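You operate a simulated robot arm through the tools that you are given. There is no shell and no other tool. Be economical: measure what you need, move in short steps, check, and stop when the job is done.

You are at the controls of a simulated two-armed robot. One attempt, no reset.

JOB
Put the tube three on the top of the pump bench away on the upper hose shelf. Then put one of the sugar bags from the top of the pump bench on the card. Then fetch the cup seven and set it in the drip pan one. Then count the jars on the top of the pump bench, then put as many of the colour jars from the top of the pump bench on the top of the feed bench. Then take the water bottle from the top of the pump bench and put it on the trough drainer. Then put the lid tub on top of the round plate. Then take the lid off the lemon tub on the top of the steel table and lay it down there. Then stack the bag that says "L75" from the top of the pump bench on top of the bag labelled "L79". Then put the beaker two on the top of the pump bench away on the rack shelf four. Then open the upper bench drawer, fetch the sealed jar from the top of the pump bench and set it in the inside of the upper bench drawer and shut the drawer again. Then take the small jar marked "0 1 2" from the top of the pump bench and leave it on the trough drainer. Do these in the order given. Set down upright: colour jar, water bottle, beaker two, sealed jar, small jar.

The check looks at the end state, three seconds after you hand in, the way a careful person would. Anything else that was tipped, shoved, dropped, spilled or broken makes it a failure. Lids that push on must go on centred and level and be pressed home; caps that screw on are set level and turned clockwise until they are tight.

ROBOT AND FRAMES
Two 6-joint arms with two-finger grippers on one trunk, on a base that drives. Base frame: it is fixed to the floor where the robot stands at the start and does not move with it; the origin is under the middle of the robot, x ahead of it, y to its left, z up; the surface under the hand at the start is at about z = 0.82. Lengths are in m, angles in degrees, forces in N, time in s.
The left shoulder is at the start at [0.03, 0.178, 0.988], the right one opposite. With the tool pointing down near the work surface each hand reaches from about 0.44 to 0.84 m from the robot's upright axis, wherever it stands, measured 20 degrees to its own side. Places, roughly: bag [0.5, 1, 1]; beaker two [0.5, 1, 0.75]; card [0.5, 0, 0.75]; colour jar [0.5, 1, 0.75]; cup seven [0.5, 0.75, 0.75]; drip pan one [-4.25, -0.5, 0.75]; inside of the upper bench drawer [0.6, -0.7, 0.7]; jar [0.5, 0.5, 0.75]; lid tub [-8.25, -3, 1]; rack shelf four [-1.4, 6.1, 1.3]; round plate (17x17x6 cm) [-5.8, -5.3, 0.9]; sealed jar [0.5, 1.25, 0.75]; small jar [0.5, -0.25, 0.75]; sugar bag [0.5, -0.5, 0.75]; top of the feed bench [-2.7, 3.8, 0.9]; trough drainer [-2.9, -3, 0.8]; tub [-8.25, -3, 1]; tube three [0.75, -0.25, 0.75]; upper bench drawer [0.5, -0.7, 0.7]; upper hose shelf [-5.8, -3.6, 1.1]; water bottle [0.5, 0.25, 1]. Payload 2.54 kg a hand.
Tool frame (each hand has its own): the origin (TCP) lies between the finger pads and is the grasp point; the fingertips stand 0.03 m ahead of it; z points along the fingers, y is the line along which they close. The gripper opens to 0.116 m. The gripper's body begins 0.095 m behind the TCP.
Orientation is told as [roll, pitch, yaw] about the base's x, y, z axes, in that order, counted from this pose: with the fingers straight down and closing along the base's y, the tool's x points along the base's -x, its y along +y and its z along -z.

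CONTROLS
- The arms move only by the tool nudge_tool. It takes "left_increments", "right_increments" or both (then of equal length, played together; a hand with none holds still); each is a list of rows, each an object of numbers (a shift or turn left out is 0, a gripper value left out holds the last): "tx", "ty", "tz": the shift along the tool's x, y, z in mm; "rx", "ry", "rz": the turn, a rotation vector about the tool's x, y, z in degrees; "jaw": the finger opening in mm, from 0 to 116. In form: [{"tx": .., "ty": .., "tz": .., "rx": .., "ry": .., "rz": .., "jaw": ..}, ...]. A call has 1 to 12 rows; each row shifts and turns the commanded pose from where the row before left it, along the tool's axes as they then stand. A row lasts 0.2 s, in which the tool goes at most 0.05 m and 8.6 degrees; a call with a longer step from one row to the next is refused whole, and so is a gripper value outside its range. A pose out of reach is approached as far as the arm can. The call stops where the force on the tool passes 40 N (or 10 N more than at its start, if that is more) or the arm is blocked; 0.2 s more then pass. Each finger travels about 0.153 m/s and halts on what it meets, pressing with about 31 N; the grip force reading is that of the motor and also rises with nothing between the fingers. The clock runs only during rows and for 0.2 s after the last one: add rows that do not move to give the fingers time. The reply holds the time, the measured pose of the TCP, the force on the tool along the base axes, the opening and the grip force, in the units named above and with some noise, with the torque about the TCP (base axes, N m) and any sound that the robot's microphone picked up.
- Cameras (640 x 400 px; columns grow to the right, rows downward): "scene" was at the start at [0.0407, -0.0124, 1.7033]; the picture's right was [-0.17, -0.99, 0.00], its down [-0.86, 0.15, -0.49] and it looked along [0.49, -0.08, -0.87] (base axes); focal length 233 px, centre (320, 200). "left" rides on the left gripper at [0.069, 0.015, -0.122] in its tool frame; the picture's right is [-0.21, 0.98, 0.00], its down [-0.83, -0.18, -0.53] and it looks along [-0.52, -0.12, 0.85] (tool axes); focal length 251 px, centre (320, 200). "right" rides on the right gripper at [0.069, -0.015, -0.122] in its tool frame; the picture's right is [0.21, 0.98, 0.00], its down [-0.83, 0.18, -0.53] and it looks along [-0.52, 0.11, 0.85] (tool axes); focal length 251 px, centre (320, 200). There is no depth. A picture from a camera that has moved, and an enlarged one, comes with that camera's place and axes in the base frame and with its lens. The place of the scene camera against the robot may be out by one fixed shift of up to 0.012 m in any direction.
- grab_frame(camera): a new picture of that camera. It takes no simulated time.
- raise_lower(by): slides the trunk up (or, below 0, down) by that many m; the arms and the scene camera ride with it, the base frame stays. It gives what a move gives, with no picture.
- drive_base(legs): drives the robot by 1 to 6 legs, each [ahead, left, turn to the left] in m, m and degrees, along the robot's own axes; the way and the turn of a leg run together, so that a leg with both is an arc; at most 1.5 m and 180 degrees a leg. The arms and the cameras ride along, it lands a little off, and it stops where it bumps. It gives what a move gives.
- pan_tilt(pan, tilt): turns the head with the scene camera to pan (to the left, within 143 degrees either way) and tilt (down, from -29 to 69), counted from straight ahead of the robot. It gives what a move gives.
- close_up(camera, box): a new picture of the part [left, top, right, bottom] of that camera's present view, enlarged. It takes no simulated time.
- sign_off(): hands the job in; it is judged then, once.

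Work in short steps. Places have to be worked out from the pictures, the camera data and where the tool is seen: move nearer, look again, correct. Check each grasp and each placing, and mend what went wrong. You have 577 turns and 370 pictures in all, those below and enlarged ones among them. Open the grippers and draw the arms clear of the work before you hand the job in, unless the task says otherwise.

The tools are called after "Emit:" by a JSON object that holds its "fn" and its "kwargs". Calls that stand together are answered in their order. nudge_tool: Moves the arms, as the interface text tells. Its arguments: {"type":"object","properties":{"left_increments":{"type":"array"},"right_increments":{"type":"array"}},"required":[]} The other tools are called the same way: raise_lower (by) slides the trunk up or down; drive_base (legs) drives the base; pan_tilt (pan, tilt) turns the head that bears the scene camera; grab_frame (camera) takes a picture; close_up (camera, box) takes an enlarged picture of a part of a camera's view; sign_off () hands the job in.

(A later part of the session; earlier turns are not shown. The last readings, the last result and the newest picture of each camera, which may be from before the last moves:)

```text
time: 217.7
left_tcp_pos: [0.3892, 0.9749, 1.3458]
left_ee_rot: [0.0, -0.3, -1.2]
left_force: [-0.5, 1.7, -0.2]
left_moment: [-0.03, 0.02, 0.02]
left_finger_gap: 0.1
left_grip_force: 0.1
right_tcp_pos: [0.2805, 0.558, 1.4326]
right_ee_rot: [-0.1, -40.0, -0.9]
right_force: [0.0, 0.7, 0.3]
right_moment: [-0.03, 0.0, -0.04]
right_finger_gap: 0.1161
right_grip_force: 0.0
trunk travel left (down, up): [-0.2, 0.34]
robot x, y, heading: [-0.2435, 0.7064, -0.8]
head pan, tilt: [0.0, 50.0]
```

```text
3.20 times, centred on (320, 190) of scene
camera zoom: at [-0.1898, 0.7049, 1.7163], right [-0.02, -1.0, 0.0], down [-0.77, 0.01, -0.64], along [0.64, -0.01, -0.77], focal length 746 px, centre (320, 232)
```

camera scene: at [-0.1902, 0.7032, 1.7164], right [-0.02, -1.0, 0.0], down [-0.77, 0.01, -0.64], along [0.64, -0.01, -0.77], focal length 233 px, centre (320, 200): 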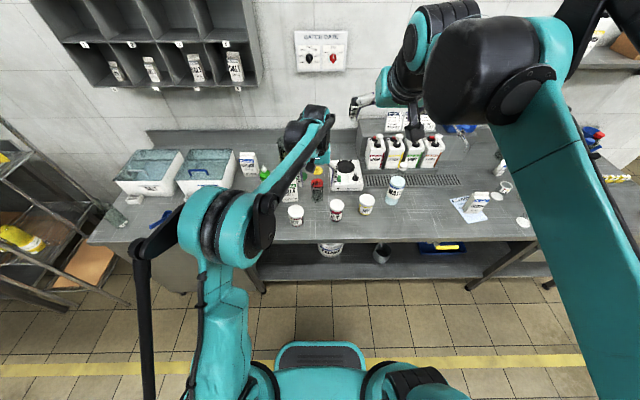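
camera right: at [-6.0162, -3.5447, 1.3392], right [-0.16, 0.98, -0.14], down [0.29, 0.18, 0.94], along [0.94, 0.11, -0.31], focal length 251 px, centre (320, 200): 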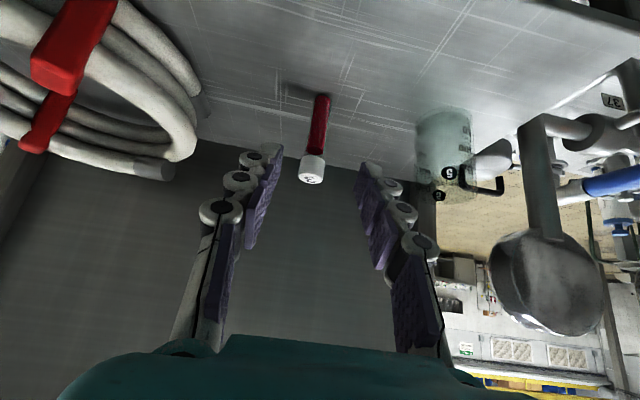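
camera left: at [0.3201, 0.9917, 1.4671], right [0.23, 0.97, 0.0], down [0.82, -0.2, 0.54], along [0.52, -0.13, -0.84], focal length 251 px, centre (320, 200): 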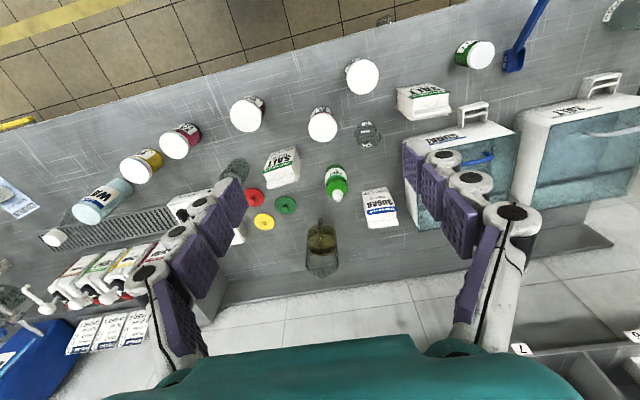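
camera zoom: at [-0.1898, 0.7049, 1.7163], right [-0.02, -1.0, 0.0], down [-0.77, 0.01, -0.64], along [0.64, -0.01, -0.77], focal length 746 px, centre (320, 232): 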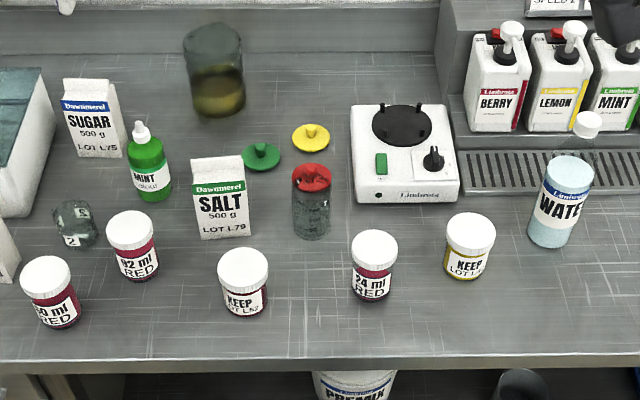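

Emit:
{"fn": "close_up", "kwargs": {"camera": "scene", "box": [290, 170, 350, 210]}}

Emit:
{"fn": "close_up", "kwargs": {"camera": "left", "box": [200, 80, 460, 240]}}

Emit:
{"fn": "close_up", "kwargs": {"camera": "scene", "box": [220, 180, 300, 240]}}

```text
10.00 times, centred on (320, 190) of scene
camera zoom: at [-0.1898, 0.7049, 1.7163], right [-0.02, -1.0, 0.0], down [-0.77, 0.01, -0.64], along [0.64, -0.01, -0.77], focal length 2332 px, centre (320, 300)
```

zoom: 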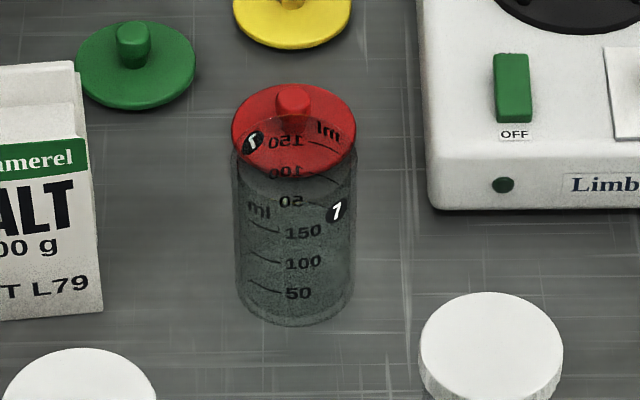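

```text
2.46 times, centred on (330, 160) of left
camera zoom: at [0.3201, 0.9917, 1.4671], right [0.23, 0.97, 0.0], down [0.82, -0.2, 0.54], along [0.52, -0.13, -0.84], focal length 619 px, centre (295, 298)
```

zoom: 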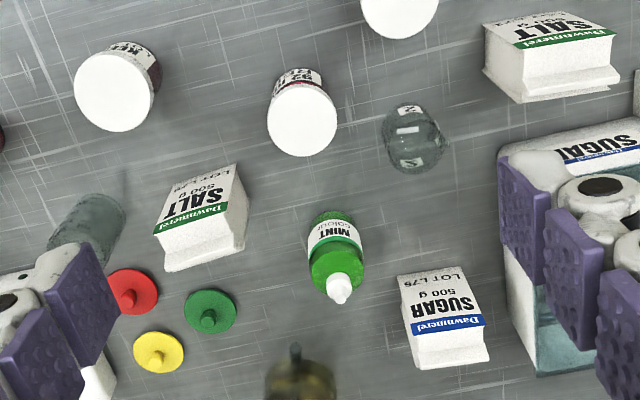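

```text
6.67 times, centred on (260, 210) of scene
camera zoom: at [-0.1898, 0.7049, 1.7163], right [-0.02, -1.0, 0.0], down [-0.77, 0.01, -0.64], along [0.64, -0.01, -0.77], focal length 1555 px, centre (720, 133)
```

zoom: 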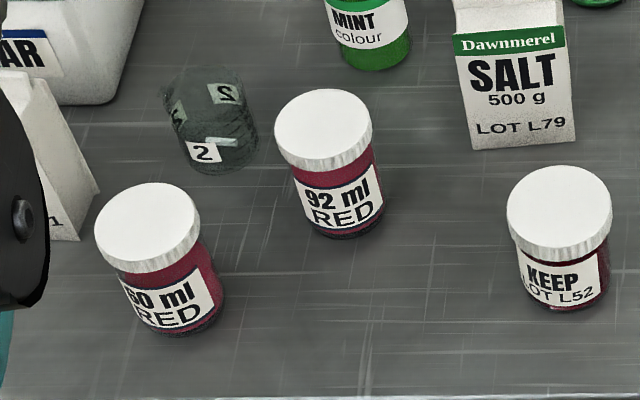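

Cup with the number badge (7) is at about (0.586, 0.71). I shift the robot so the left hand comes over it.

Emit:
{"fn": "drive_base", "kwargs": {"legs": [[0.1, -0.26, 1]]}}

Emit:
{"fn": "nudge_tool", "kwargs": {"left_increments": [{"tx": -20, "tz": 40}, {"tx": -15, "tz": 40}, {"tx": -15, "tz": 40}, {"tz": 40}, {"tz": 40}, {}]}}

Emit:
{"fn": "grab_frame", "kwargs": {"camera": "left"}}

```text
time: 219.6
left_tcp_pos: [0.4824, 0.728, 1.3455]
left_ee_rot: [0.1, -0.4, -0.3]
left_force: [0.5, -0.8, -0.5]
left_moment: [0.05, -0.01, 0.0]
left_finger_gap: 0.1002
left_grip_force: 0.1
right_tcp_pos: [0.3783, 0.3096, 1.434]
right_ee_rot: [0.0, -39.9, 0.0]
right_force: [0.2, -0.2, 0.5]
right_moment: [0.01, -0.02, 0.03]
right_finger_gap: 0.116
right_grip_force: 0.0
trunk travel left (down, up): [-0.2, 0.34]
robot x, y, heading: [-0.1477, 0.449, 0.1]
head pan, tilt: [0.0, 50.0]
```

```text
time: 221.0
left_tcp_pos: [0.5311, 0.7276, 1.1453]
left_ee_rot: [0.0, -0.3, -0.2]
left_force: [-0.5, 0.6, -0.3]
left_moment: [0.03, -0.01, 0.02]
left_finger_gap: 0.0997
left_grip_force: 0.1
right_tcp_pos: [0.3795, 0.3099, 1.4326]
right_ee_rot: [0.0, -39.9, 0.0]
right_force: [-0.1, -0.3, 0.5]
right_moment: [0.0, -0.02, -0.01]
right_finger_gap: 0.1158
right_grip_force: 0.1
trunk travel left (down, up): [-0.2, 0.34]
robot x, y, heading: [-0.1401, 0.45, 0.0]
head pan, tilt: [0.0, 50.0]
```

```text
306 pictures are left
camera left: at [0.4618, 0.7429, 1.2661], right [0.22, 0.98, 0.0], down [0.82, -0.19, 0.54], along [0.53, -0.12, -0.84], focal length 251 px, centre (320, 200)
```

left: 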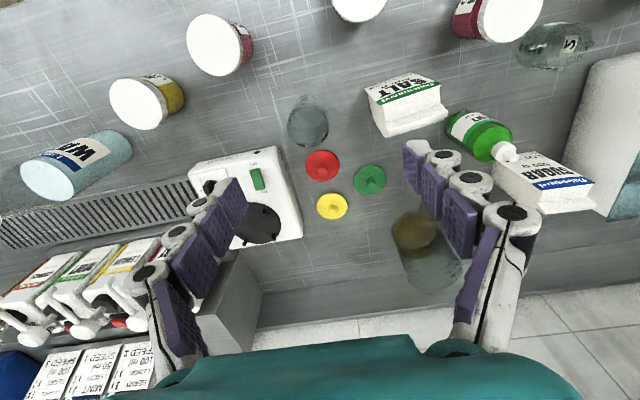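

Emit:
{"fn": "nudge_tool", "kwargs": {"left_increments": [{"tx": -14, "ty": -14, "tz": 30, "jaw": 90}, {"tx": -13, "ty": -13, "tz": 30}, {"tz": 40}, {"tz": 30}, {}]}}

Emit:
{"fn": "grab_frame", "kwargs": {"camera": "left"}}

```text
time: 222.2
left_tcp_pos: [0.5569, 0.701, 1.017]
left_ee_rot: [0.1, -0.3, -0.3]
left_force: [0.6, 0.5, 1.1]
left_moment: [-0.04, -0.01, -0.05]
left_finger_gap: 0.0904
left_grip_force: 0.0
right_tcp_pos: [0.3789, 0.3099, 1.4319]
right_ee_rot: [0.1, -40.0, 0.1]
right_force: [0.2, 0.0, 0.2]
right_moment: [-0.01, 0.0, 0.03]
right_finger_gap: 0.1163
right_grip_force: 0.0
trunk travel left (down, up): [-0.2, 0.34]
robot x, y, heading: [-0.1462, 0.4539, 0.0]
head pan, tilt: [0.0, 50.0]
```

```text
305 pictures are left
camera left: at [0.4884, 0.7155, 1.1377], right [0.22, 0.98, 0.0], down [0.82, -0.19, 0.54], along [0.53, -0.12, -0.84], focal length 251 px, centre (320, 200)
```

left: 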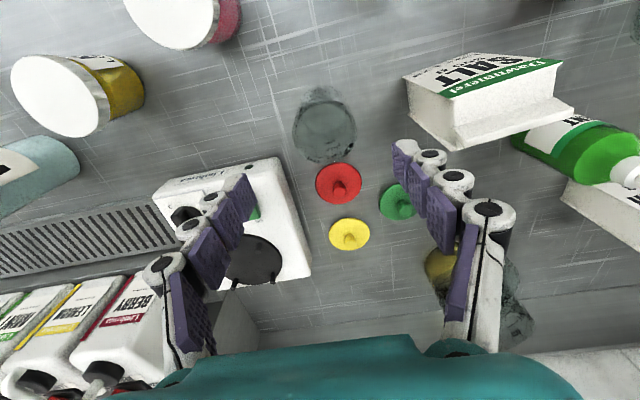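

Cup centre (0.557, 0.704), rim ≈58 mm. I lower and close.

Emit:
{"fn": "nudge_tool", "kwargs": {"left_increments": [{"ty": 3, "tz": 45}, {"tz": 45}, {"tz": 45}, {"tz": 10}, {"jaw": 30}, {}, {}]}}

Emit:
{"fn": "grab_frame", "kwargs": {"camera": "left"}}

```text
time: 223.8
left_tcp_pos: [0.5599, 0.7027, 0.8698]
left_ee_rot: [0.0, -0.2, -0.3]
left_force: [-0.3, 0.0, 0.1]
left_moment: [-0.02, -0.02, 0.01]
left_finger_gap: 0.0559
left_grip_force: 30.3
right_tcp_pos: [0.3796, 0.3106, 1.4324]
right_ee_rot: [0.0, -40.0, 0.0]
right_force: [-0.7, 0.1, 0.0]
right_moment: [0.01, 0.0, -0.01]
right_finger_gap: 0.1159
right_grip_force: 0.0
trunk travel left (down, up): [-0.2, 0.34]
robot x, y, heading: [-0.1445, 0.4491, -0.2]
head pan, tilt: [0.0, 50.0]
```

```text
304 pictures are left
camera left: at [0.4907, 0.718, 0.9926], right [0.22, 0.98, 0.0], down [0.82, -0.19, 0.54], along [0.53, -0.12, -0.84], focal length 251 px, centre (320, 200)
```

left: 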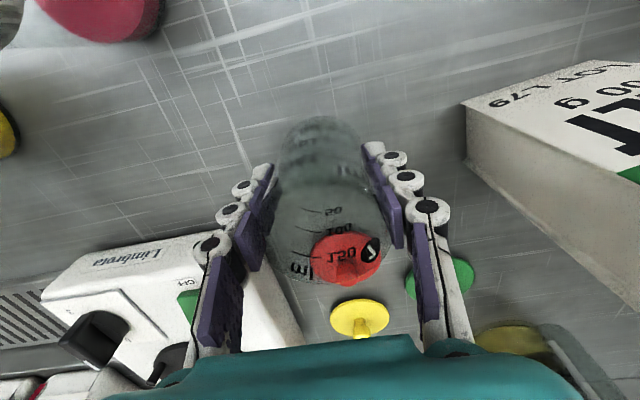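

Cup gripped. I lift it, back away, turn to face the cart, and drive toward it.

Emit:
{"fn": "nudge_tool", "kwargs": {"left_increments": [{"tz": -45}, {"tz": -45}, {"tz": -45}, {"tz": -45}, {"tz": -45}, {"tz": -45}, {"tz": -45}, {"tz": -45}, {"tx": 40}, {"tx": 40}]}}

Emit:
{"fn": "drive_base", "kwargs": {"legs": [[-0.5, 0, 0], [0, 0, 180], [1.4, 0.4, 0], [1.0, 0.35, 0]]}}

Emit:
{"fn": "pan_tilt", "kwargs": {"pan": 0, "tilt": 35}}

Emit:
{"fn": "grab_frame", "kwargs": {"camera": "scene"}}

```text
time: 226.0
left_tcp_pos: [0.4789, 0.705, 1.2316]
left_ee_rot: [0.0, -0.5, -0.3]
left_force: [-0.4, -0.5, 0.3]
left_moment: [-0.01, -0.02, 0.02]
left_finger_gap: 0.056
left_grip_force: 31.4
right_tcp_pos: [0.3783, 0.309, 1.4328]
right_ee_rot: [-0.1, -40.0, 0.0]
right_force: [0.4, 0.1, -0.8]
right_moment: [0.01, 0.0, 0.01]
right_finger_gap: 0.1161
right_grip_force: 0.1
trunk travel left (down, up): [-0.2, 0.34]
robot x, y, heading: [-0.1444, 0.4531, -0.3]
head pan, tilt: [0.0, 50.0]
```

```text
time: 248.2
left_tcp_pos: [-3.6043, -0.675, 1.2312]
left_ee_rot: [0.1, -0.4, -178.2]
left_force: [-0.8, 0.1, -0.8]
left_moment: [0.02, 0.0, -0.04]
left_finger_gap: 0.0555
left_grip_force: 31.4
right_tcp_pos: [-3.5211, -0.2768, 1.4328]
right_ee_rot: [0.0, -40.1, -177.8]
right_force: [0.5, -1.1, -0.2]
right_moment: [0.02, -0.02, 0.0]
right_finger_gap: 0.116
right_grip_force: 0.0
trunk travel left (down, up): [-0.2, 0.34]
robot x, y, heading: [-2.989, -0.3972, -177.9]
head pan, tilt: [0.0, 50.0]
```

```text
time: 248.9
left_tcp_pos: [-3.6045, -0.6749, 1.2312]
left_ee_rot: [0.1, -0.3, -178.1]
left_force: [1.3, 0.8, -1.4]
left_moment: [0.01, 0.0, -0.02]
left_finger_gap: 0.0557
left_grip_force: 30.8
right_tcp_pos: [-3.52, -0.2766, 1.4327]
right_ee_rot: [0.0, -40.0, -177.8]
right_force: [-0.4, 0.2, -0.2]
right_moment: [0.0, 0.0, 0.0]
right_finger_gap: 0.1161
right_grip_force: 0.1
trunk travel left (down, up): [-0.2, 0.34]
robot x, y, heading: [-2.9922, -0.3944, -177.8]
head pan, tilt: [0.0, 35.0]
```

```text
303 pictures are left
camera scene: at [-3.0421, -0.3999, 1.738], right [-0.04, 1.0, 0.0], down [0.57, 0.02, -0.82], along [-0.82, -0.03, -0.57], focal length 233 px, centre (320, 200)
```

scene: 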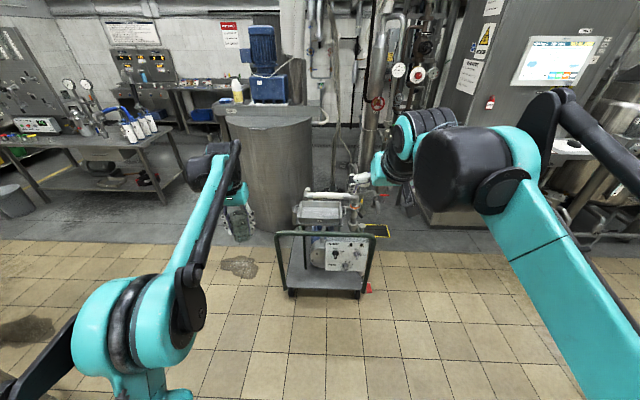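

Emit:
{"fn": "close_up", "kwargs": {"camera": "scene", "box": [260, 170, 400, 310]}}

```text
2.86 times, centred on (330, 240) of scene
camera zoom: at [-3.0421, -0.3999, 1.738], right [-0.04, 1.0, 0.0], down [0.57, 0.02, -0.82], along [-0.82, -0.03, -0.57], focal length 666 px, centre (291, 86)
```

zoom: 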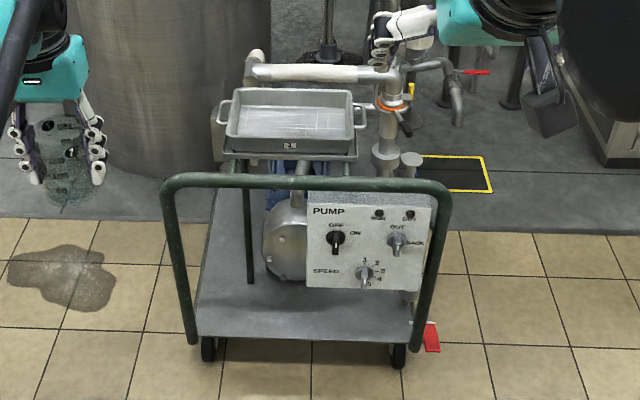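

The drip pan is the rectangular tray at about (-4.32, -0.45). I drive closer.

Emit:
{"fn": "drive_base", "kwargs": {"legs": [[0.66, -0.17, -2.2]]}}

Emit:
{"fn": "grab_frame", "kwargs": {"camera": "left"}}

Emit:
{"fn": "grab_frame", "kwargs": {"camera": "scene"}}

```text
time: 252.7
left_tcp_pos: [-4.2692, -0.487, 1.2314]
left_ee_rot: [0.0, -0.3, 179.3]
left_force: [-0.5, -0.2, 0.3]
left_moment: [0.0, -0.02, 0.0]
left_finger_gap: 0.0559
left_grip_force: 31.1
right_tcp_pos: [-4.167, -0.0931, 1.4331]
right_ee_rot: [0.1, -39.9, 179.5]
right_force: [-0.5, 0.1, 0.2]
right_moment: [0.0, 0.0, 0.0]
right_finger_gap: 0.1158
right_grip_force: 0.0
trunk travel left (down, up): [-0.2, 0.34]
robot x, y, heading: [-3.6413, -0.2411, 179.5]
head pan, tilt: [0.0, 35.0]
```

```text
301 pictures are left
camera left: at [-4.1993, -0.504, 1.3527], right [-0.23, -0.97, 0.0], down [-0.82, 0.19, 0.54], along [-0.52, 0.12, -0.84], focal length 251 px, centre (320, 200)
```

left: 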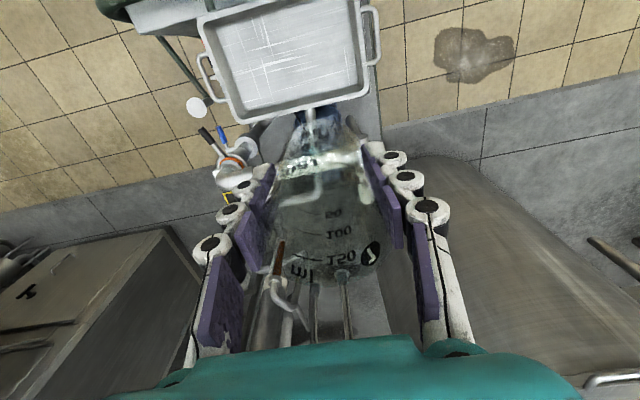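

```text
300 pictures are left
camera scene: at [-3.6959, -0.2379, 1.7381], right [0.01, 1.0, 0.0], down [0.57, 0.0, -0.82], along [-0.82, 0.01, -0.57], focal length 233 px, centre (320, 200)
```

scene: 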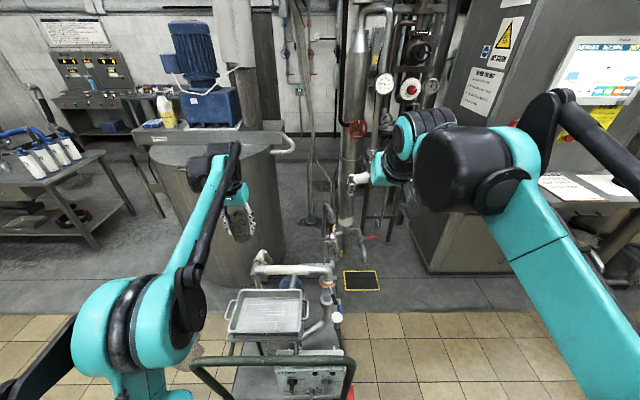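

Pan centre ≈ (-4.22, -0.44). I move over it and lower partly.

Emit:
{"fn": "nudge_tool", "kwargs": {"left_increments": [{"tx": 25, "ty": -23}, {"tx": 25, "ty": -23}, {"tz": 45}, {"tz": 45}, {"tz": 45}, {"tz": 45}, {"tz": 45}, {}]}}

Emit:
{"fn": "grab_frame", "kwargs": {"camera": "left"}}

Emit:
{"fn": "close_up", "kwargs": {"camera": "scene", "box": [180, 220, 380, 380]}}

```text
time: 254.4
left_tcp_pos: [-4.2198, -0.4427, 1.0075]
left_ee_rot: [0.2, -0.4, 179.3]
left_force: [-0.3, -0.2, -1.0]
left_moment: [0.0, 0.0, 0.01]
left_finger_gap: 0.0556
left_grip_force: 30.7
right_tcp_pos: [-4.1659, -0.0928, 1.4331]
right_ee_rot: [0.0, -40.0, 179.5]
right_force: [-0.1, -0.2, -0.3]
right_moment: [0.02, 0.03, -0.01]
right_finger_gap: 0.1158
right_grip_force: 0.0
trunk travel left (down, up): [-0.2, 0.34]
robot x, y, heading: [-3.642, -0.2369, 179.6]
head pan, tilt: [0.0, 35.0]
```

```text
299 pictures are left
camera left: at [-4.1492, -0.4595, 1.1287], right [-0.23, -0.97, 0.0], down [-0.82, 0.19, 0.54], along [-0.53, 0.12, -0.84], focal length 251 px, centre (320, 200)
```

left: 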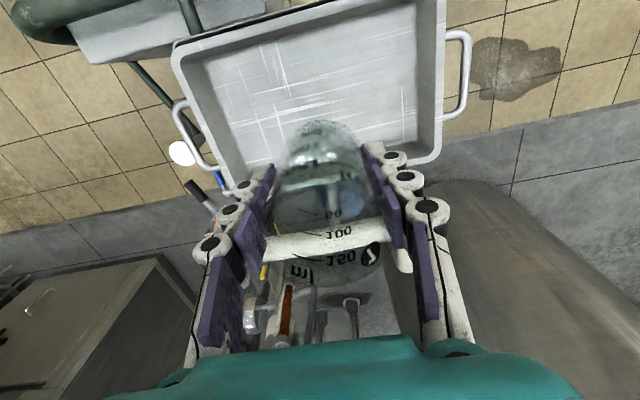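

```text
2.50 times, centred on (280, 300) of scene
camera zoom: at [-3.6944, -0.2379, 1.7382], right [0.01, 1.0, 0.0], down [0.57, 0.0, -0.82], along [-0.82, 0.01, -0.57], focal length 583 px, centre (420, -50)
```

zoom: 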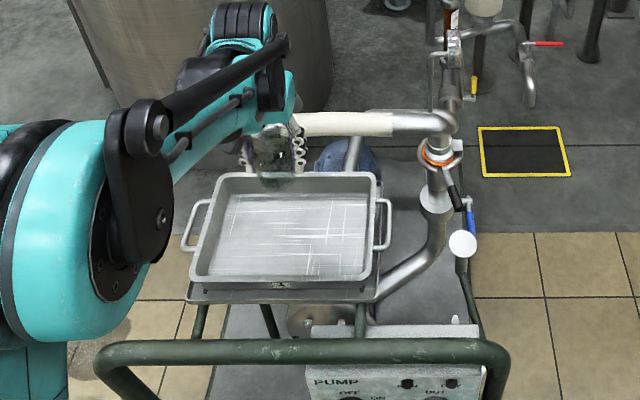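

Aligned. I lower until contact.

Emit:
{"fn": "nudge_tool", "kwargs": {"left_increments": [{"tx": 8, "tz": 40}, {"tz": 40}, {"tz": 40}, {"tz": 15}, {"tz": 10}, {"tz": 10}, {"tz": 10}, {"tz": 10}]}}

Emit:
{"fn": "grab_frame", "kwargs": {"camera": "left"}}

```text
time: 256.2
left_tcp_pos: [-4.2116, -0.4403, 0.833]
left_ee_rot: [0.1, -0.3, 179.3]
left_force: [2.3, 1.5, 21.9]
left_moment: [0.12, 0.01, -0.03]
left_finger_gap: 0.0561
left_grip_force: 30.9
right_tcp_pos: [-4.1646, -0.0922, 1.4344]
right_ee_rot: [-0.1, -40.1, 179.7]
right_force: [1.2, 0.3, 0.4]
right_moment: [-0.01, -0.03, 0.02]
right_finger_gap: 0.1158
right_grip_force: 0.1
trunk travel left (down, up): [-0.2, 0.34]
robot x, y, heading: [-3.6405, -0.2328, 179.6]
head pan, tilt: [0.0, 35.0]
```

```text
297 pictures are left
camera left: at [-4.1411, -0.4577, 0.9538], right [-0.23, -0.97, 0.0], down [-0.82, 0.19, 0.54], along [-0.53, 0.12, -0.84], focal length 251 px, centre (320, 200)
```

left: 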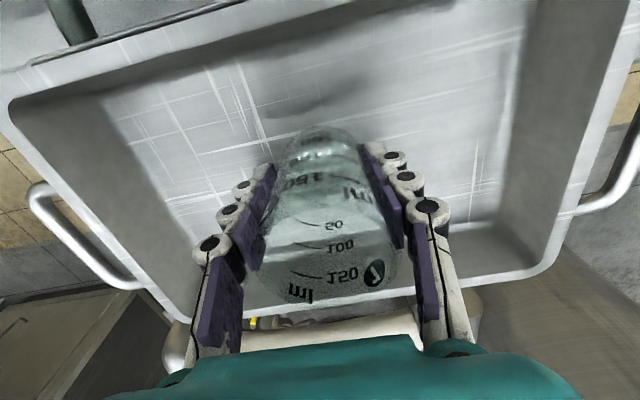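

Contact with the pan floor. I ease up slightly, release and rise.

Emit:
{"fn": "nudge_tool", "kwargs": {"left_increments": [{"tz": -2}, {"jaw": 90}, {}, {}, {"tz": -40}, {"tz": -40}, {"tz": -40}, {"tz": -40}, {"tz": -45}, {"tz": -45}, {"tz": -45}]}}

Emit:
{"fn": "grab_frame", "kwargs": {"camera": "left"}}

```text
time: 258.6
left_tcp_pos: [-4.2112, -0.4448, 1.1299]
left_ee_rot: [0.1, -0.4, 179.3]
left_force: [1.2, -0.1, 0.3]
left_moment: [0.01, 0.01, 0.02]
left_finger_gap: 0.09
left_grip_force: 0.1
right_tcp_pos: [-4.1652, -0.093, 1.4324]
right_ee_rot: [0.0, -40.0, 179.6]
right_force: [1.0, 0.9, 0.0]
right_moment: [-0.03, -0.02, 0.04]
right_finger_gap: 0.1159
right_grip_force: 0.1
trunk travel left (down, up): [-0.2, 0.34]
robot x, y, heading: [-3.6446, -0.2377, 179.4]
head pan, tilt: [0.0, 35.0]
```

```text
296 pictures are left
camera left: at [-4.1403, -0.4601, 1.2506], right [-0.23, -0.97, 0.0], down [-0.82, 0.19, 0.54], along [-0.53, 0.12, -0.84], focal length 251 px, centre (320, 200)
```

left: 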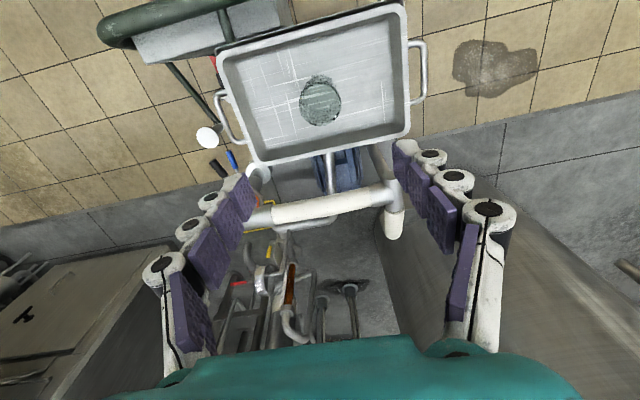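

Cup seven is in the drip pan. I return to the pump bench, around y≈0.8.

Emit:
{"fn": "nudge_tool", "kwargs": {"left_increments": [{"tz": -45}, {"tz": -45}, {"tz": -45}, {"tz": -45}]}}

Emit:
{"fn": "drive_base", "kwargs": {"legs": [[-0.5, 0, 0], [0, 0, -179.4], [1.3, 0.55, 0], [1.25, 0.5, 0]]}}

Emit:
{"fn": "pan_tilt", "kwargs": {"pan": 0, "tilt": 40}}

Emit:
{"fn": "grab_frame", "kwargs": {"camera": "scene"}}

```text
time: 259.6
left_tcp_pos: [-4.2086, -0.445, 1.3081]
left_ee_rot: [0.1, -0.2, 179.3]
left_force: [0.6, 0.1, 0.1]
left_moment: [-0.01, 0.01, 0.02]
left_finger_gap: 0.0901
left_grip_force: 0.1
right_tcp_pos: [-4.1655, -0.0924, 1.4327]
right_ee_rot: [0.0, -40.0, 179.6]
right_force: [0.4, -0.1, 0.7]
right_moment: [-0.03, -0.01, 0.01]
right_finger_gap: 0.116
right_grip_force: 0.0
trunk travel left (down, up): [-0.2, 0.34]
robot x, y, heading: [-3.6409, -0.2399, 179.3]
head pan, tilt: [0.0, 35.0]
```

```text
time: 283.0
left_tcp_pos: [0.0259, 0.8595, 1.3072]
left_ee_rot: [0.1, -0.3, -2.3]
left_force: [-0.1, 0.7, -0.1]
left_moment: [0.0, 0.01, -0.01]
left_finger_gap: 0.0901
left_grip_force: 0.2
right_tcp_pos: [-0.0282, 0.5067, 1.4333]
right_ee_rot: [0.0, -40.0, -1.9]
right_force: [0.5, 0.9, 0.8]
right_moment: [-0.01, 0.02, 0.01]
right_finger_gap: 0.116
right_grip_force: 0.0
trunk travel left (down, up): [-0.2, 0.34]
robot x, y, heading: [-0.5493, 0.6707, -2.0]
head pan, tilt: [0.0, 35.0]
```

```text
time: 283.6
left_tcp_pos: [0.025, 0.8587, 1.3056]
left_ee_rot: [0.1, -0.3, -2.3]
left_force: [0.6, 0.3, 0.6]
left_moment: [0.0, 0.01, -0.02]
left_finger_gap: 0.0902
left_grip_force: 0.0
right_tcp_pos: [-0.0279, 0.5079, 1.4314]
right_ee_rot: [0.0, -40.1, -2.0]
right_force: [-0.1, -0.3, 0.3]
right_moment: [0.02, 0.01, 0.01]
right_finger_gap: 0.1159
right_grip_force: 0.2
trunk travel left (down, up): [-0.2, 0.34]
robot x, y, heading: [-0.5523, 0.6662, -2.2]
head pan, tilt: [0.0, 40.0]
```

```text
295 pictures are left
camera scene: at [-0.4871, 0.6627, 1.7306], right [-0.04, -1.0, 0.0], down [-0.64, 0.02, -0.77], along [0.77, -0.03, -0.64], focal length 233 px, centre (320, 200)
```

scene: 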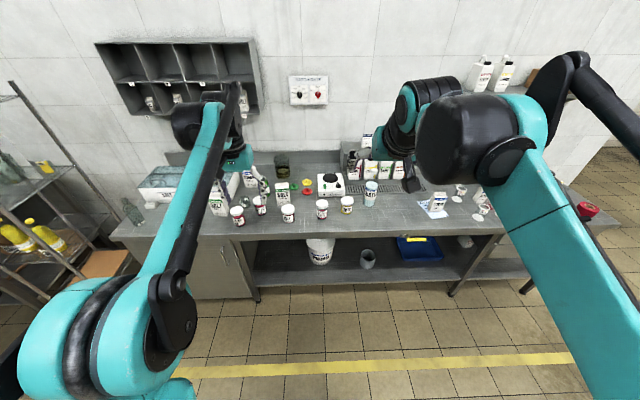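

Emit:
{"fn": "drive_base", "kwargs": {"legs": [[0.3, 0.15, 2.2]]}}

Emit:
{"fn": "pan_tilt", "kwargs": {"pan": 35, "tilt": 45}}

Emit:
{"fn": "close_up", "kwargs": {"camera": "scene", "box": [200, 100, 480, 275]}}

Emit:
{"fn": "close_up", "kwargs": {"camera": "left", "box": [120, 0, 640, 320]}}

```text
time: 285.8
left_tcp_pos: [0.3173, 1.0279, 1.308]
left_ee_rot: [0.1, -0.4, -0.1]
left_force: [0.7, -0.6, -0.3]
left_moment: [0.02, 0.02, 0.0]
left_finger_gap: 0.0901
left_grip_force: 0.1
right_tcp_pos: [0.2765, 0.6747, 1.4332]
right_ee_rot: [-0.1, -40.0, 0.3]
right_force: [1.0, -0.7, 0.4]
right_moment: [-0.06, 0.02, 0.0]
right_finger_gap: 0.1157
right_grip_force: 0.0
trunk travel left (down, up): [-0.2, 0.34]
robot x, y, heading: [-0.2455, 0.8101, 0.3]
head pan, tilt: [0.0, 40.0]
```

```text
time: 286.8
left_tcp_pos: [0.3161, 1.0276, 1.3069]
left_ee_rot: [0.1, -0.3, 0.1]
left_force: [0.1, 0.3, 0.7]
left_moment: [0.02, 0.01, 0.0]
left_finger_gap: 0.0899
left_grip_force: 0.0
right_tcp_pos: [0.2759, 0.6753, 1.4338]
right_ee_rot: [0.1, -39.9, 0.3]
right_force: [0.0, -0.4, 0.1]
right_moment: [-0.01, 0.02, 0.0]
right_finger_gap: 0.1162
right_grip_force: 0.0
trunk travel left (down, up): [-0.2, 0.34]
robot x, y, heading: [-0.2479, 0.8168, 0.0]
head pan, tilt: [35.0, 45.0]
```

```text
2.29 times, centred on (340, 188) of scene
camera zoom: at [-0.2064, 0.8585, 1.7233], right [0.58, -0.82, 0.0], down [-0.58, -0.41, -0.71], along [0.58, 0.41, -0.71], focal length 533 px, centre (274, 229)
```

zoom: 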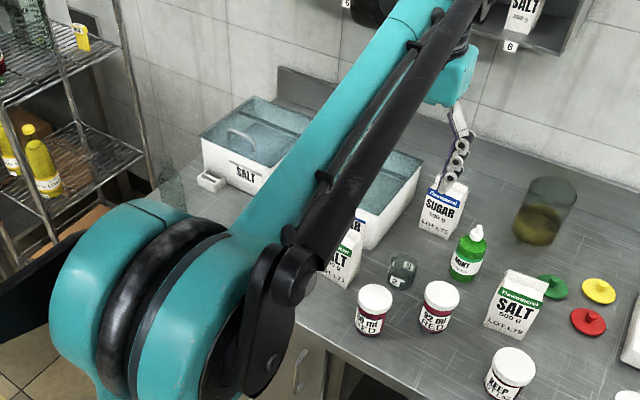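

```text
1.23 times, centred on (380, 160) of left
camera zoom: at [0.2475, 1.0419, 1.4295], right [0.22, 0.98, 0.0], down [0.82, -0.18, 0.54], along [0.53, -0.11, -0.84], focal length 310 px, centre (246, 249)
```

zoom: 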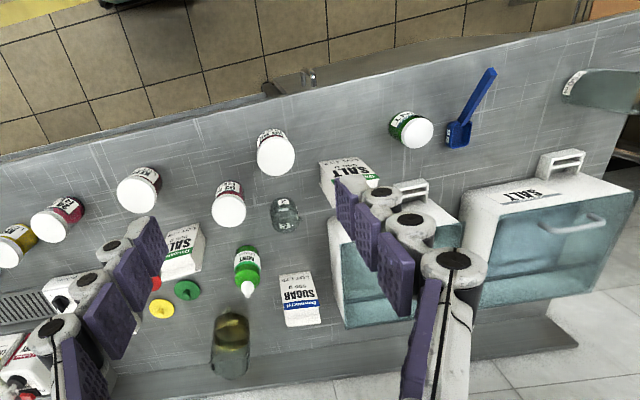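

Emit:
{"fn": "close_up", "kwargs": {"camera": "left", "box": [420, 60, 520, 140]}}

Emit:
{"fn": "close_up", "kwargs": {"camera": "left", "box": [120, 80, 380, 240]}}

```text
5.00 times, centred on (470, 100) of left
camera zoom: at [0.2475, 1.0419, 1.4295], right [0.22, 0.98, 0.0], down [0.82, -0.18, 0.54], along [0.53, -0.11, -0.84], focal length 1257 px, centre (-430, 700)
```

zoom: 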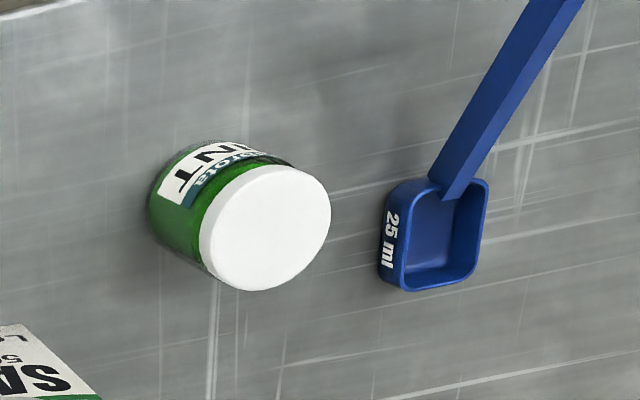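

```text
2.46 times, centred on (250, 160) of left
camera zoom: at [0.2475, 1.0419, 1.4295], right [0.22, 0.98, 0.0], down [0.82, -0.18, 0.54], along [0.53, -0.11, -0.84], focal length 619 px, centre (492, 298)
```

zoom: 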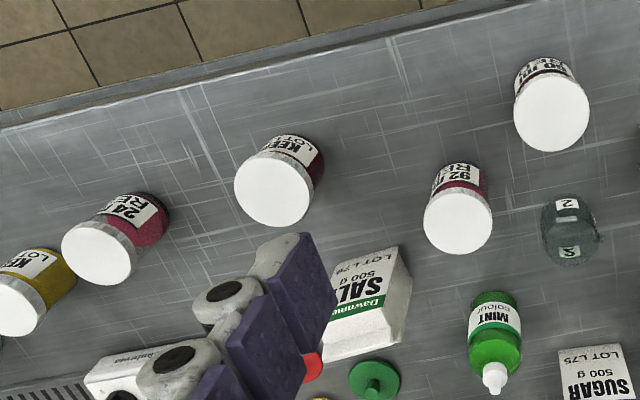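

Count: two jars of the "KEEP" kind (L47, L52); colour jars are 24, 92 and 60 ml RED. So I move two colour jars: 92 ml with the left hand, 24 ml with the right. Left hand over the 92 ml jar first; right hand straightened upright meanwhile.

Emit:
{"fn": "nudge_tool", "kwargs": {"left_increments": [{"tx": -25, "ty": -9, "tz": 30}, {"tx": -25, "ty": -9, "tz": 30}, {"tx": -25, "ty": -9, "tz": 30}, {"tx": -25, "ty": -9, "tz": 30}, {"tx": -25, "ty": -9, "tz": 40}, {"tx": -20, "ty": -9, "tz": 40}, {"tz": 40}, {}], "right_increments": [{"ry": 8}, {"ry": 8}, {"ry": 8}, {"ry": 8}, {"ry": 8}, {}, {}, {}]}}

Emit:
{"fn": "grab_frame", "kwargs": {"camera": "left"}}

Emit:
{"fn": "grab_frame", "kwargs": {"camera": "right"}}

```text
time: 288.6
left_tcp_pos: [0.4612, 0.9722, 1.0696]
left_ee_rot: [0.1, -0.3, 0.0]
left_force: [0.0, 0.8, 0.5]
left_moment: [0.01, -0.01, -0.01]
left_finger_gap: 0.09
left_grip_force: 0.1
right_tcp_pos: [0.2777, 0.6739, 1.4321]
right_ee_rot: [0.0, 0.0, 0.3]
right_force: [-0.1, -0.2, -0.6]
right_moment: [0.03, 0.0, 0.03]
right_finger_gap: 0.1159
right_grip_force: 0.1
trunk travel left (down, up): [-0.2, 0.34]
robot x, y, heading: [-0.2519, 0.8126, 0.2]
head pan, tilt: [35.0, 45.0]
```

```text
290 pictures are left
camera left: at [0.3916, 0.9862, 1.1911], right [0.22, 0.98, 0.0], down [0.82, -0.18, 0.54], along [0.53, -0.11, -0.84], focal length 251 px, centre (320, 200)
```

left: 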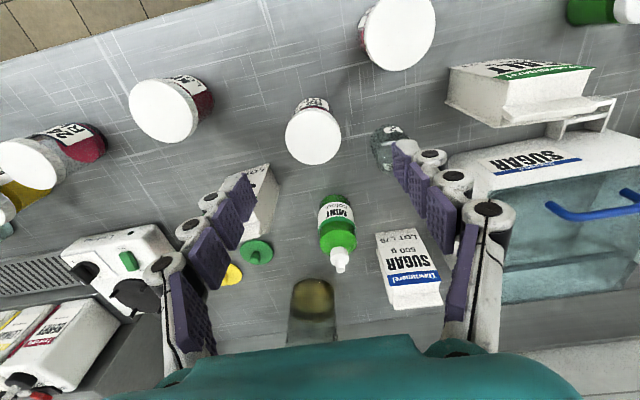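

```text
289 pictures are left
camera right: at [0.2078, 0.6581, 1.5547], right [-0.22, 0.98, 0.0], down [0.82, 0.19, 0.53], along [0.52, 0.12, -0.85], focal length 251 px, centre (320, 200)
```

right: 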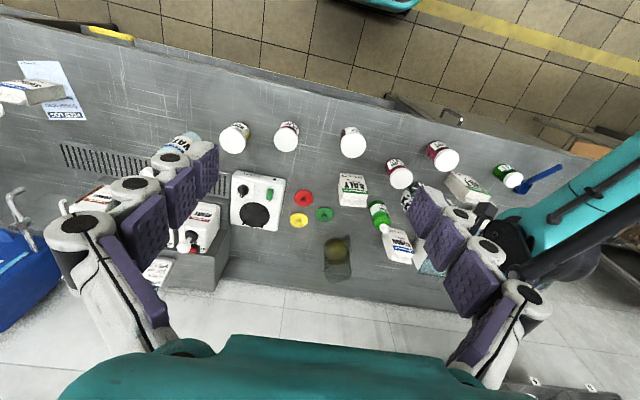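

Emit:
{"fn": "nudge_tool", "kwargs": {"left_increments": [{"tx": -18, "ty": -13, "tz": 40}, {"tz": 30}, {}]}}

Emit:
{"fn": "grab_frame", "kwargs": {"camera": "left"}}

```text
time: 289.4
left_tcp_pos: [0.4789, 0.9587, 0.9968]
left_ee_rot: [0.1, -0.3, 0.1]
left_force: [-0.7, -0.4, 0.6]
left_moment: [0.03, 0.02, 0.01]
left_finger_gap: 0.09
left_grip_force: 0.1
right_tcp_pos: [0.2768, 0.6747, 1.433]
right_ee_rot: [0.0, 0.0, 0.3]
right_force: [0.0, -0.2, 0.1]
right_moment: [0.01, -0.01, -0.01]
right_finger_gap: 0.1161
right_grip_force: 0.1
trunk travel left (down, up): [-0.2, 0.34]
robot x, y, heading: [-0.2503, 0.8146, 0.4]
head pan, tilt: [35.0, 45.0]
```

```text
288 pictures are left
camera left: at [0.4097, 0.974, 1.1193], right [0.22, 0.98, 0.0], down [0.82, -0.18, 0.54], along [0.53, -0.11, -0.84], focal length 251 px, centre (320, 200)
```

left: 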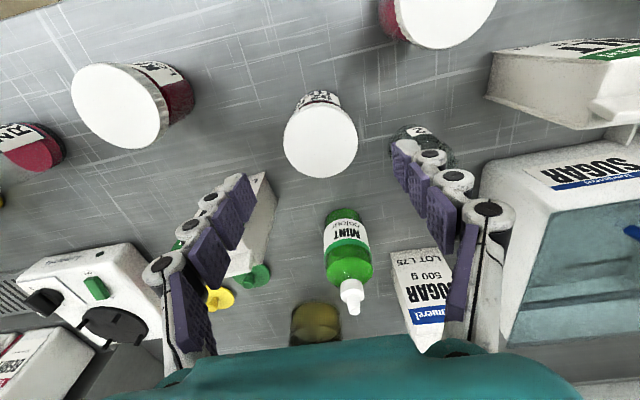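

Emit:
{"fn": "nudge_tool", "kwargs": {"left_increments": [{"tx": -5, "tz": 40}, {"tz": 40}, {"tz": 40}, {"tz": 9}, {"jaw": 30}, {}, {}, {}]}}

Emit:
{"fn": "grab_frame", "kwargs": {"camera": "left"}}

```text
time: 291.2
left_tcp_pos: [0.4852, 0.9614, 0.8695]
left_ee_rot: [0.1, -0.3, 0.0]
left_force: [-0.7, -0.6, 1.1]
left_moment: [-0.1, 0.04, 0.03]
left_finger_gap: 0.0579
left_grip_force: 31.0
right_tcp_pos: [0.2765, 0.6744, 1.4329]
right_ee_rot: [0.1, 0.0, 0.2]
right_force: [-0.5, -0.2, 0.6]
right_moment: [-0.01, 0.0, 0.0]
right_finger_gap: 0.1162
right_grip_force: 0.0
trunk travel left (down, up): [-0.2, 0.34]
robot x, y, heading: [-0.2471, 0.8166, 0.3]
head pan, tilt: [35.0, 45.0]
```

```text
287 pictures are left
camera left: at [0.4157, 0.9758, 0.9908], right [0.22, 0.98, 0.0], down [0.82, -0.18, 0.54], along [0.53, -0.11, -0.84], focal length 251 px, centre (320, 200)
```

left: 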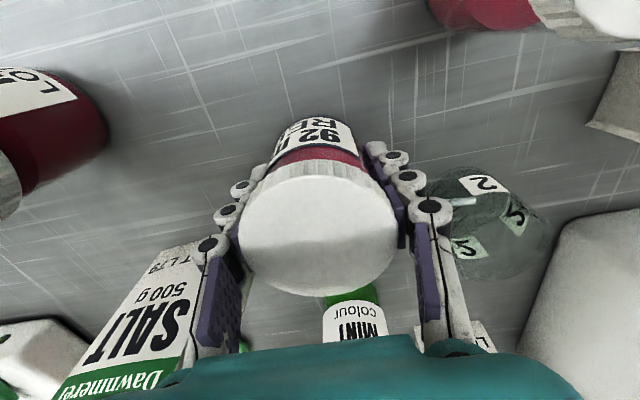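

Gripped the 92 ml jar. I lift it while bringing the right hand over the 24 ml jar near (0.45, 0.61).

Emit:
{"fn": "nudge_tool", "kwargs": {"left_increments": [{"tz": -45}, {"tz": -45}, {"tz": -45}, {"tz": -45}, {"tz": -45}, {"tz": -45}, {"tz": -45}, {"tz": -40, "tx": 20}, {}], "right_increments": [{"tx": -19, "ty": -8, "tz": 44}, {"tx": -19, "ty": -8, "tz": 44}, {"tx": -19, "ty": -8, "tz": 44}, {"tx": -19, "ty": -8, "tz": 44}, {"tx": -19, "ty": -8, "tz": 44}, {"tx": -19, "ty": -8, "tz": 44}, {"tx": -19, "ty": -8, "tz": 44}, {"tx": -19, "ty": -8, "tz": 44, "jaw": 90}, {}]}}

Emit:
{"fn": "grab_frame", "kwargs": {"camera": "right"}}

```text
time: 293.2
left_tcp_pos: [0.4664, 0.9613, 1.2235]
left_ee_rot: [0.0, -0.3, 0.0]
left_force: [0.1, -0.2, -0.7]
left_moment: [-0.03, 0.03, 0.0]
left_finger_gap: 0.0576
left_grip_force: 30.9
right_tcp_pos: [0.4279, 0.6115, 1.0797]
right_ee_rot: [-0.1, 0.0, 0.3]
right_force: [0.4, -0.3, -0.8]
right_moment: [0.01, 0.02, 0.0]
right_finger_gap: 0.0898
right_grip_force: 0.0
trunk travel left (down, up): [-0.2, 0.34]
robot x, y, heading: [-0.25, 0.813, 0.1]
head pan, tilt: [35.0, 45.0]
```

```text
286 pictures are left
camera right: at [0.3602, 0.5953, 1.2015], right [-0.22, 0.98, 0.0], down [0.83, 0.19, 0.53], along [0.52, 0.12, -0.85], focal length 251 px, centre (320, 200)
```

right: 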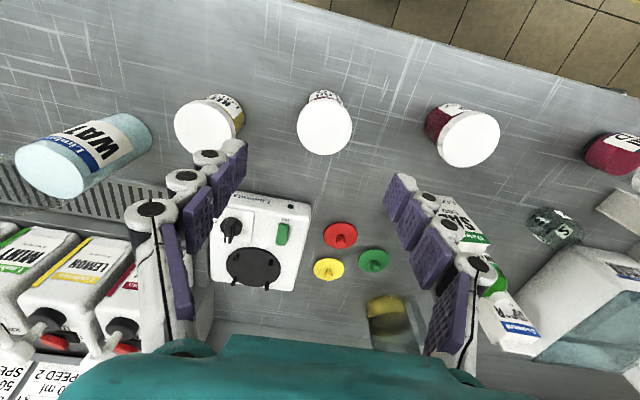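

Emit:
{"fn": "nudge_tool", "kwargs": {"right_increments": [{"tx": -14, "ty": 9, "tz": 40}, {"tz": 40}, {}]}}

Emit:
{"fn": "grab_frame", "kwargs": {"camera": "right"}}

```text
time: 294.0
left_tcp_pos: [0.4666, 0.9599, 1.2234]
left_ee_rot: [0.0, -0.3, 0.0]
left_force: [-0.2, 0.1, -0.5]
left_moment: [-0.02, -0.01, 0.02]
left_finger_gap: 0.0575
left_grip_force: 30.6
right_tcp_pos: [0.4434, 0.6206, 0.9992]
right_ee_rot: [0.1, 0.0, 0.4]
right_force: [-0.1, 0.3, -0.4]
right_moment: [0.01, -0.01, -0.03]
right_finger_gap: 0.09
right_grip_force: 0.1
trunk travel left (down, up): [-0.2, 0.34]
robot x, y, heading: [-0.2498, 0.8146, 0.5]
head pan, tilt: [35.0, 45.0]
```

```text
285 pictures are left
camera right: at [0.3747, 0.6047, 1.1209], right [-0.22, 0.98, 0.0], down [0.83, 0.19, 0.53], along [0.52, 0.12, -0.85], focal length 251 px, centre (320, 200)
```

right: 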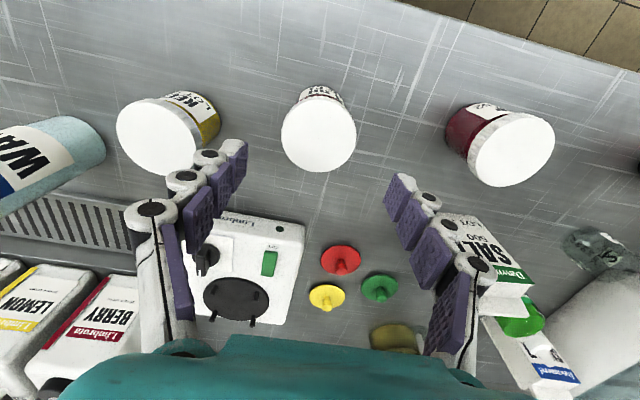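

Emit:
{"fn": "nudge_tool", "kwargs": {"right_increments": [{"tz": 40}, {"tz": 40}, {"tz": 40}, {"tz": 10}, {"jaw": 30}, {}, {}, {}]}}

Emit:
{"fn": "grab_frame", "kwargs": {"camera": "right"}}

```text
time: 295.8
left_tcp_pos: [0.4658, 0.96, 1.2237]
left_ee_rot: [0.0, -0.3, 0.0]
left_force: [0.4, 0.2, -1.4]
left_moment: [0.0, 0.03, -0.01]
left_finger_gap: 0.0573
left_grip_force: 31.6
right_tcp_pos: [0.443, 0.62, 0.8697]
right_ee_rot: [0.1, 0.0, 0.3]
right_force: [-0.2, 0.3, 0.0]
right_moment: [0.0, 0.01, 0.01]
right_finger_gap: 0.0575
right_grip_force: 31.5
trunk travel left (down, up): [-0.2, 0.34]
robot x, y, heading: [-0.2526, 0.8195, 0.2]
head pan, tilt: [35.0, 45.0]
```

```text
284 pictures are left
camera right: at [0.3754, 0.6039, 0.9922], right [-0.22, 0.98, 0.0], down [0.83, 0.19, 0.53], along [0.52, 0.12, -0.85], focal length 251 px, centre (320, 200)
```

right: 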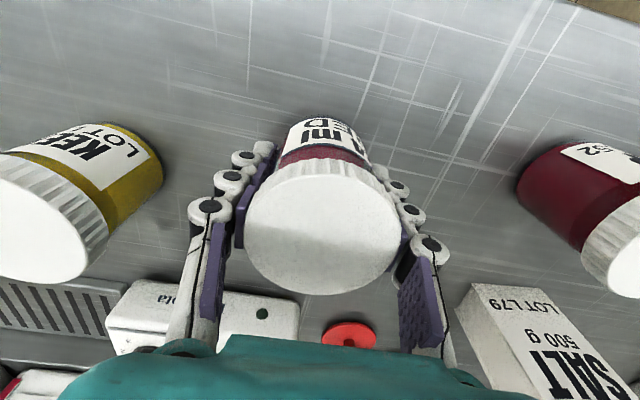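

Both jars gripped. I lift, back away, and look toward the feed bench.

Emit:
{"fn": "nudge_tool", "kwargs": {"right_increments": [{"tz": -45}, {"tz": -45}, {"tz": -45}, {"tz": -45}, {"tz": -45}, {"tz": -45}, {"tz": -45}, {"tz": -40}]}}

Emit:
{"fn": "drive_base", "kwargs": {"legs": [[-0.5, 0, 0]]}}

Emit:
{"fn": "pan_tilt", "kwargs": {"pan": 125, "tilt": 15}}

Emit:
{"fn": "grab_frame", "kwargs": {"camera": "scene"}}

```text
time: 297.6
left_tcp_pos: [0.465, 0.9596, 1.2237]
left_ee_rot: [0.1, -0.2, 0.0]
left_force: [-0.3, -0.2, -1.3]
left_moment: [0.02, 0.0, -0.01]
left_finger_gap: 0.0574
left_grip_force: 31.2
right_tcp_pos: [0.4422, 0.6211, 1.2266]
right_ee_rot: [0.0, 0.0, 0.2]
right_force: [-0.6, -1.0, -1.3]
right_moment: [-0.02, -0.02, -0.01]
right_finger_gap: 0.0572
right_grip_force: 30.8
trunk travel left (down, up): [-0.2, 0.34]
robot x, y, heading: [-0.2507, 0.8158, 0.2]
head pan, tilt: [35.0, 45.0]
```

```text
time: 300.6
left_tcp_pos: [-0.0353, 0.9564, 1.2246]
left_ee_rot: [0.2, -0.4, -0.3]
left_force: [-0.1, 0.2, -1.0]
left_moment: [0.02, -0.03, -0.02]
left_finger_gap: 0.0576
left_grip_force: 31.1
right_tcp_pos: [-0.0599, 0.6165, 1.2264]
right_ee_rot: [0.1, -0.1, -0.2]
right_force: [-0.1, 0.1, -0.3]
right_moment: [0.0, -0.01, 0.0]
right_finger_gap: 0.0572
right_grip_force: 30.8
trunk travel left (down, up): [-0.2, 0.34]
robot x, y, heading: [-0.7502, 0.8096, -0.1]
head pan, tilt: [35.0, 45.0]
```

```text
time: 302.2
left_tcp_pos: [-0.0338, 0.9562, 1.2239]
left_ee_rot: [0.0, -0.4, -0.3]
left_force: [-0.3, 0.6, -0.5]
left_moment: [-0.02, 0.01, 0.0]
left_finger_gap: 0.0577
left_grip_force: 30.8
right_tcp_pos: [-0.0584, 0.6173, 1.2271]
right_ee_rot: [0.0, 0.0, 0.0]
right_force: [0.6, 0.4, -0.5]
right_moment: [0.02, -0.02, 0.02]
right_finger_gap: 0.0574
right_grip_force: 30.9
trunk travel left (down, up): [-0.2, 0.34]
robot x, y, heading: [-0.7499, 0.8127, 0.1]
head pan, tilt: [125.0, 15.0]
```

```text
283 pictures are left
camera scene: at [-0.8263, 0.8881, 1.7701], right [0.82, 0.57, 0.0], down [0.15, -0.21, -0.97], along [-0.55, 0.79, -0.26], focal length 233 px, centre (320, 200)
```

scene: 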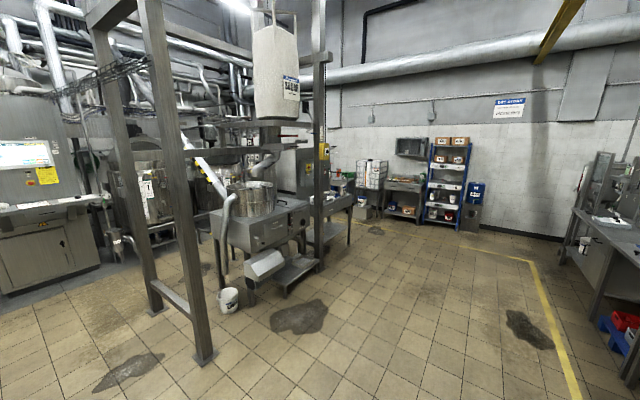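

Emit:
{"fn": "close_up", "kwargs": {"camera": "scene", "box": [210, 120, 440, 300]}}

```text
2.22 times, centred on (325, 210) of scene
camera zoom: at [-0.8263, 0.8881, 1.7701], right [0.82, 0.57, 0.0], down [0.15, -0.21, -0.97], along [-0.55, 0.79, -0.26], focal length 518 px, centre (309, 178)
```

zoom: 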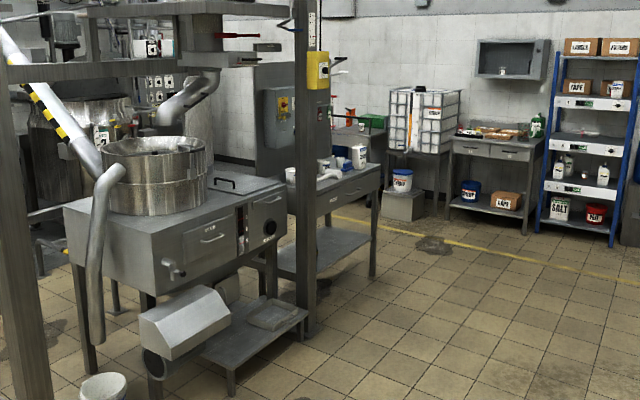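

The feed bench is the small bench behind the tower leg, front edge near x≈-2.35. I turn to face -x and approach.

Emit:
{"fn": "drive_base", "kwargs": {"legs": [[0, 0, 180], [0.45, -1.4, 0], [0.4, -1.4, 0]]}}

Emit:
{"fn": "pan_tilt", "kwargs": {"pan": 0, "tilt": 35}}

Emit:
{"fn": "grab_frame", "kwargs": {"camera": "scene"}}

```text
time: 323.8
left_tcp_pos: [-2.3799, 3.2924, 1.2209]
left_ee_rot: [-1.7, -1.5, -172.3]
left_force: [0.2, 0.4, -1.3]
left_moment: [0.01, 0.03, 0.0]
left_finger_gap: 0.0578
left_grip_force: 31.5
right_tcp_pos: [-2.3879, 3.6526, 1.2448]
right_ee_rot: [-1.7, -1.1, -174.0]
right_force: [0.6, 0.8, -0.8]
right_moment: [0.01, -0.01, 0.0]
right_finger_gap: 0.0572
right_grip_force: 31.3
trunk travel left (down, up): [-0.2, 0.34]
robot x, y, heading: [-1.7065, 3.5594, -174.1]
head pan, tilt: [125.0, 15.0]
```

```text
time: 325.9
left_tcp_pos: [-2.4052, 3.3227, 1.212]
left_ee_rot: [0.0, -0.4, -172.4]
left_force: [0.1, -0.1, -0.5]
left_moment: [-0.01, -0.02, -0.02]
left_finger_gap: 0.0575
left_grip_force: 30.8
right_tcp_pos: [-2.4155, 3.6851, 1.2262]
right_ee_rot: [0.0, -0.1, -173.9]
right_force: [-0.5, 0.4, 0.0]
right_moment: [-0.01, -0.02, -0.02]
right_finger_gap: 0.0574
right_grip_force: 31.3
trunk travel left (down, up): [-0.2, 0.34]
robot x, y, heading: [-1.7062, 3.561, -174.0]
head pan, tilt: [0.0, 35.0]
```

```text
281 pictures are left
camera scene: at [-1.7609, 3.5548, 1.7381], right [-0.11, 0.99, 0.0], down [0.57, 0.06, -0.82], along [-0.81, -0.09, -0.57], focal length 233 px, centre (320, 200)
```

scene: 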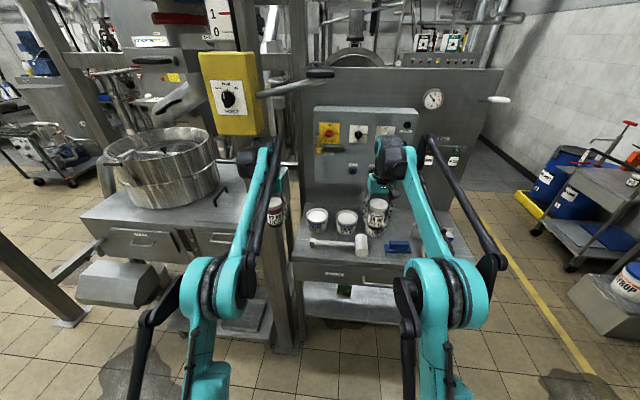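

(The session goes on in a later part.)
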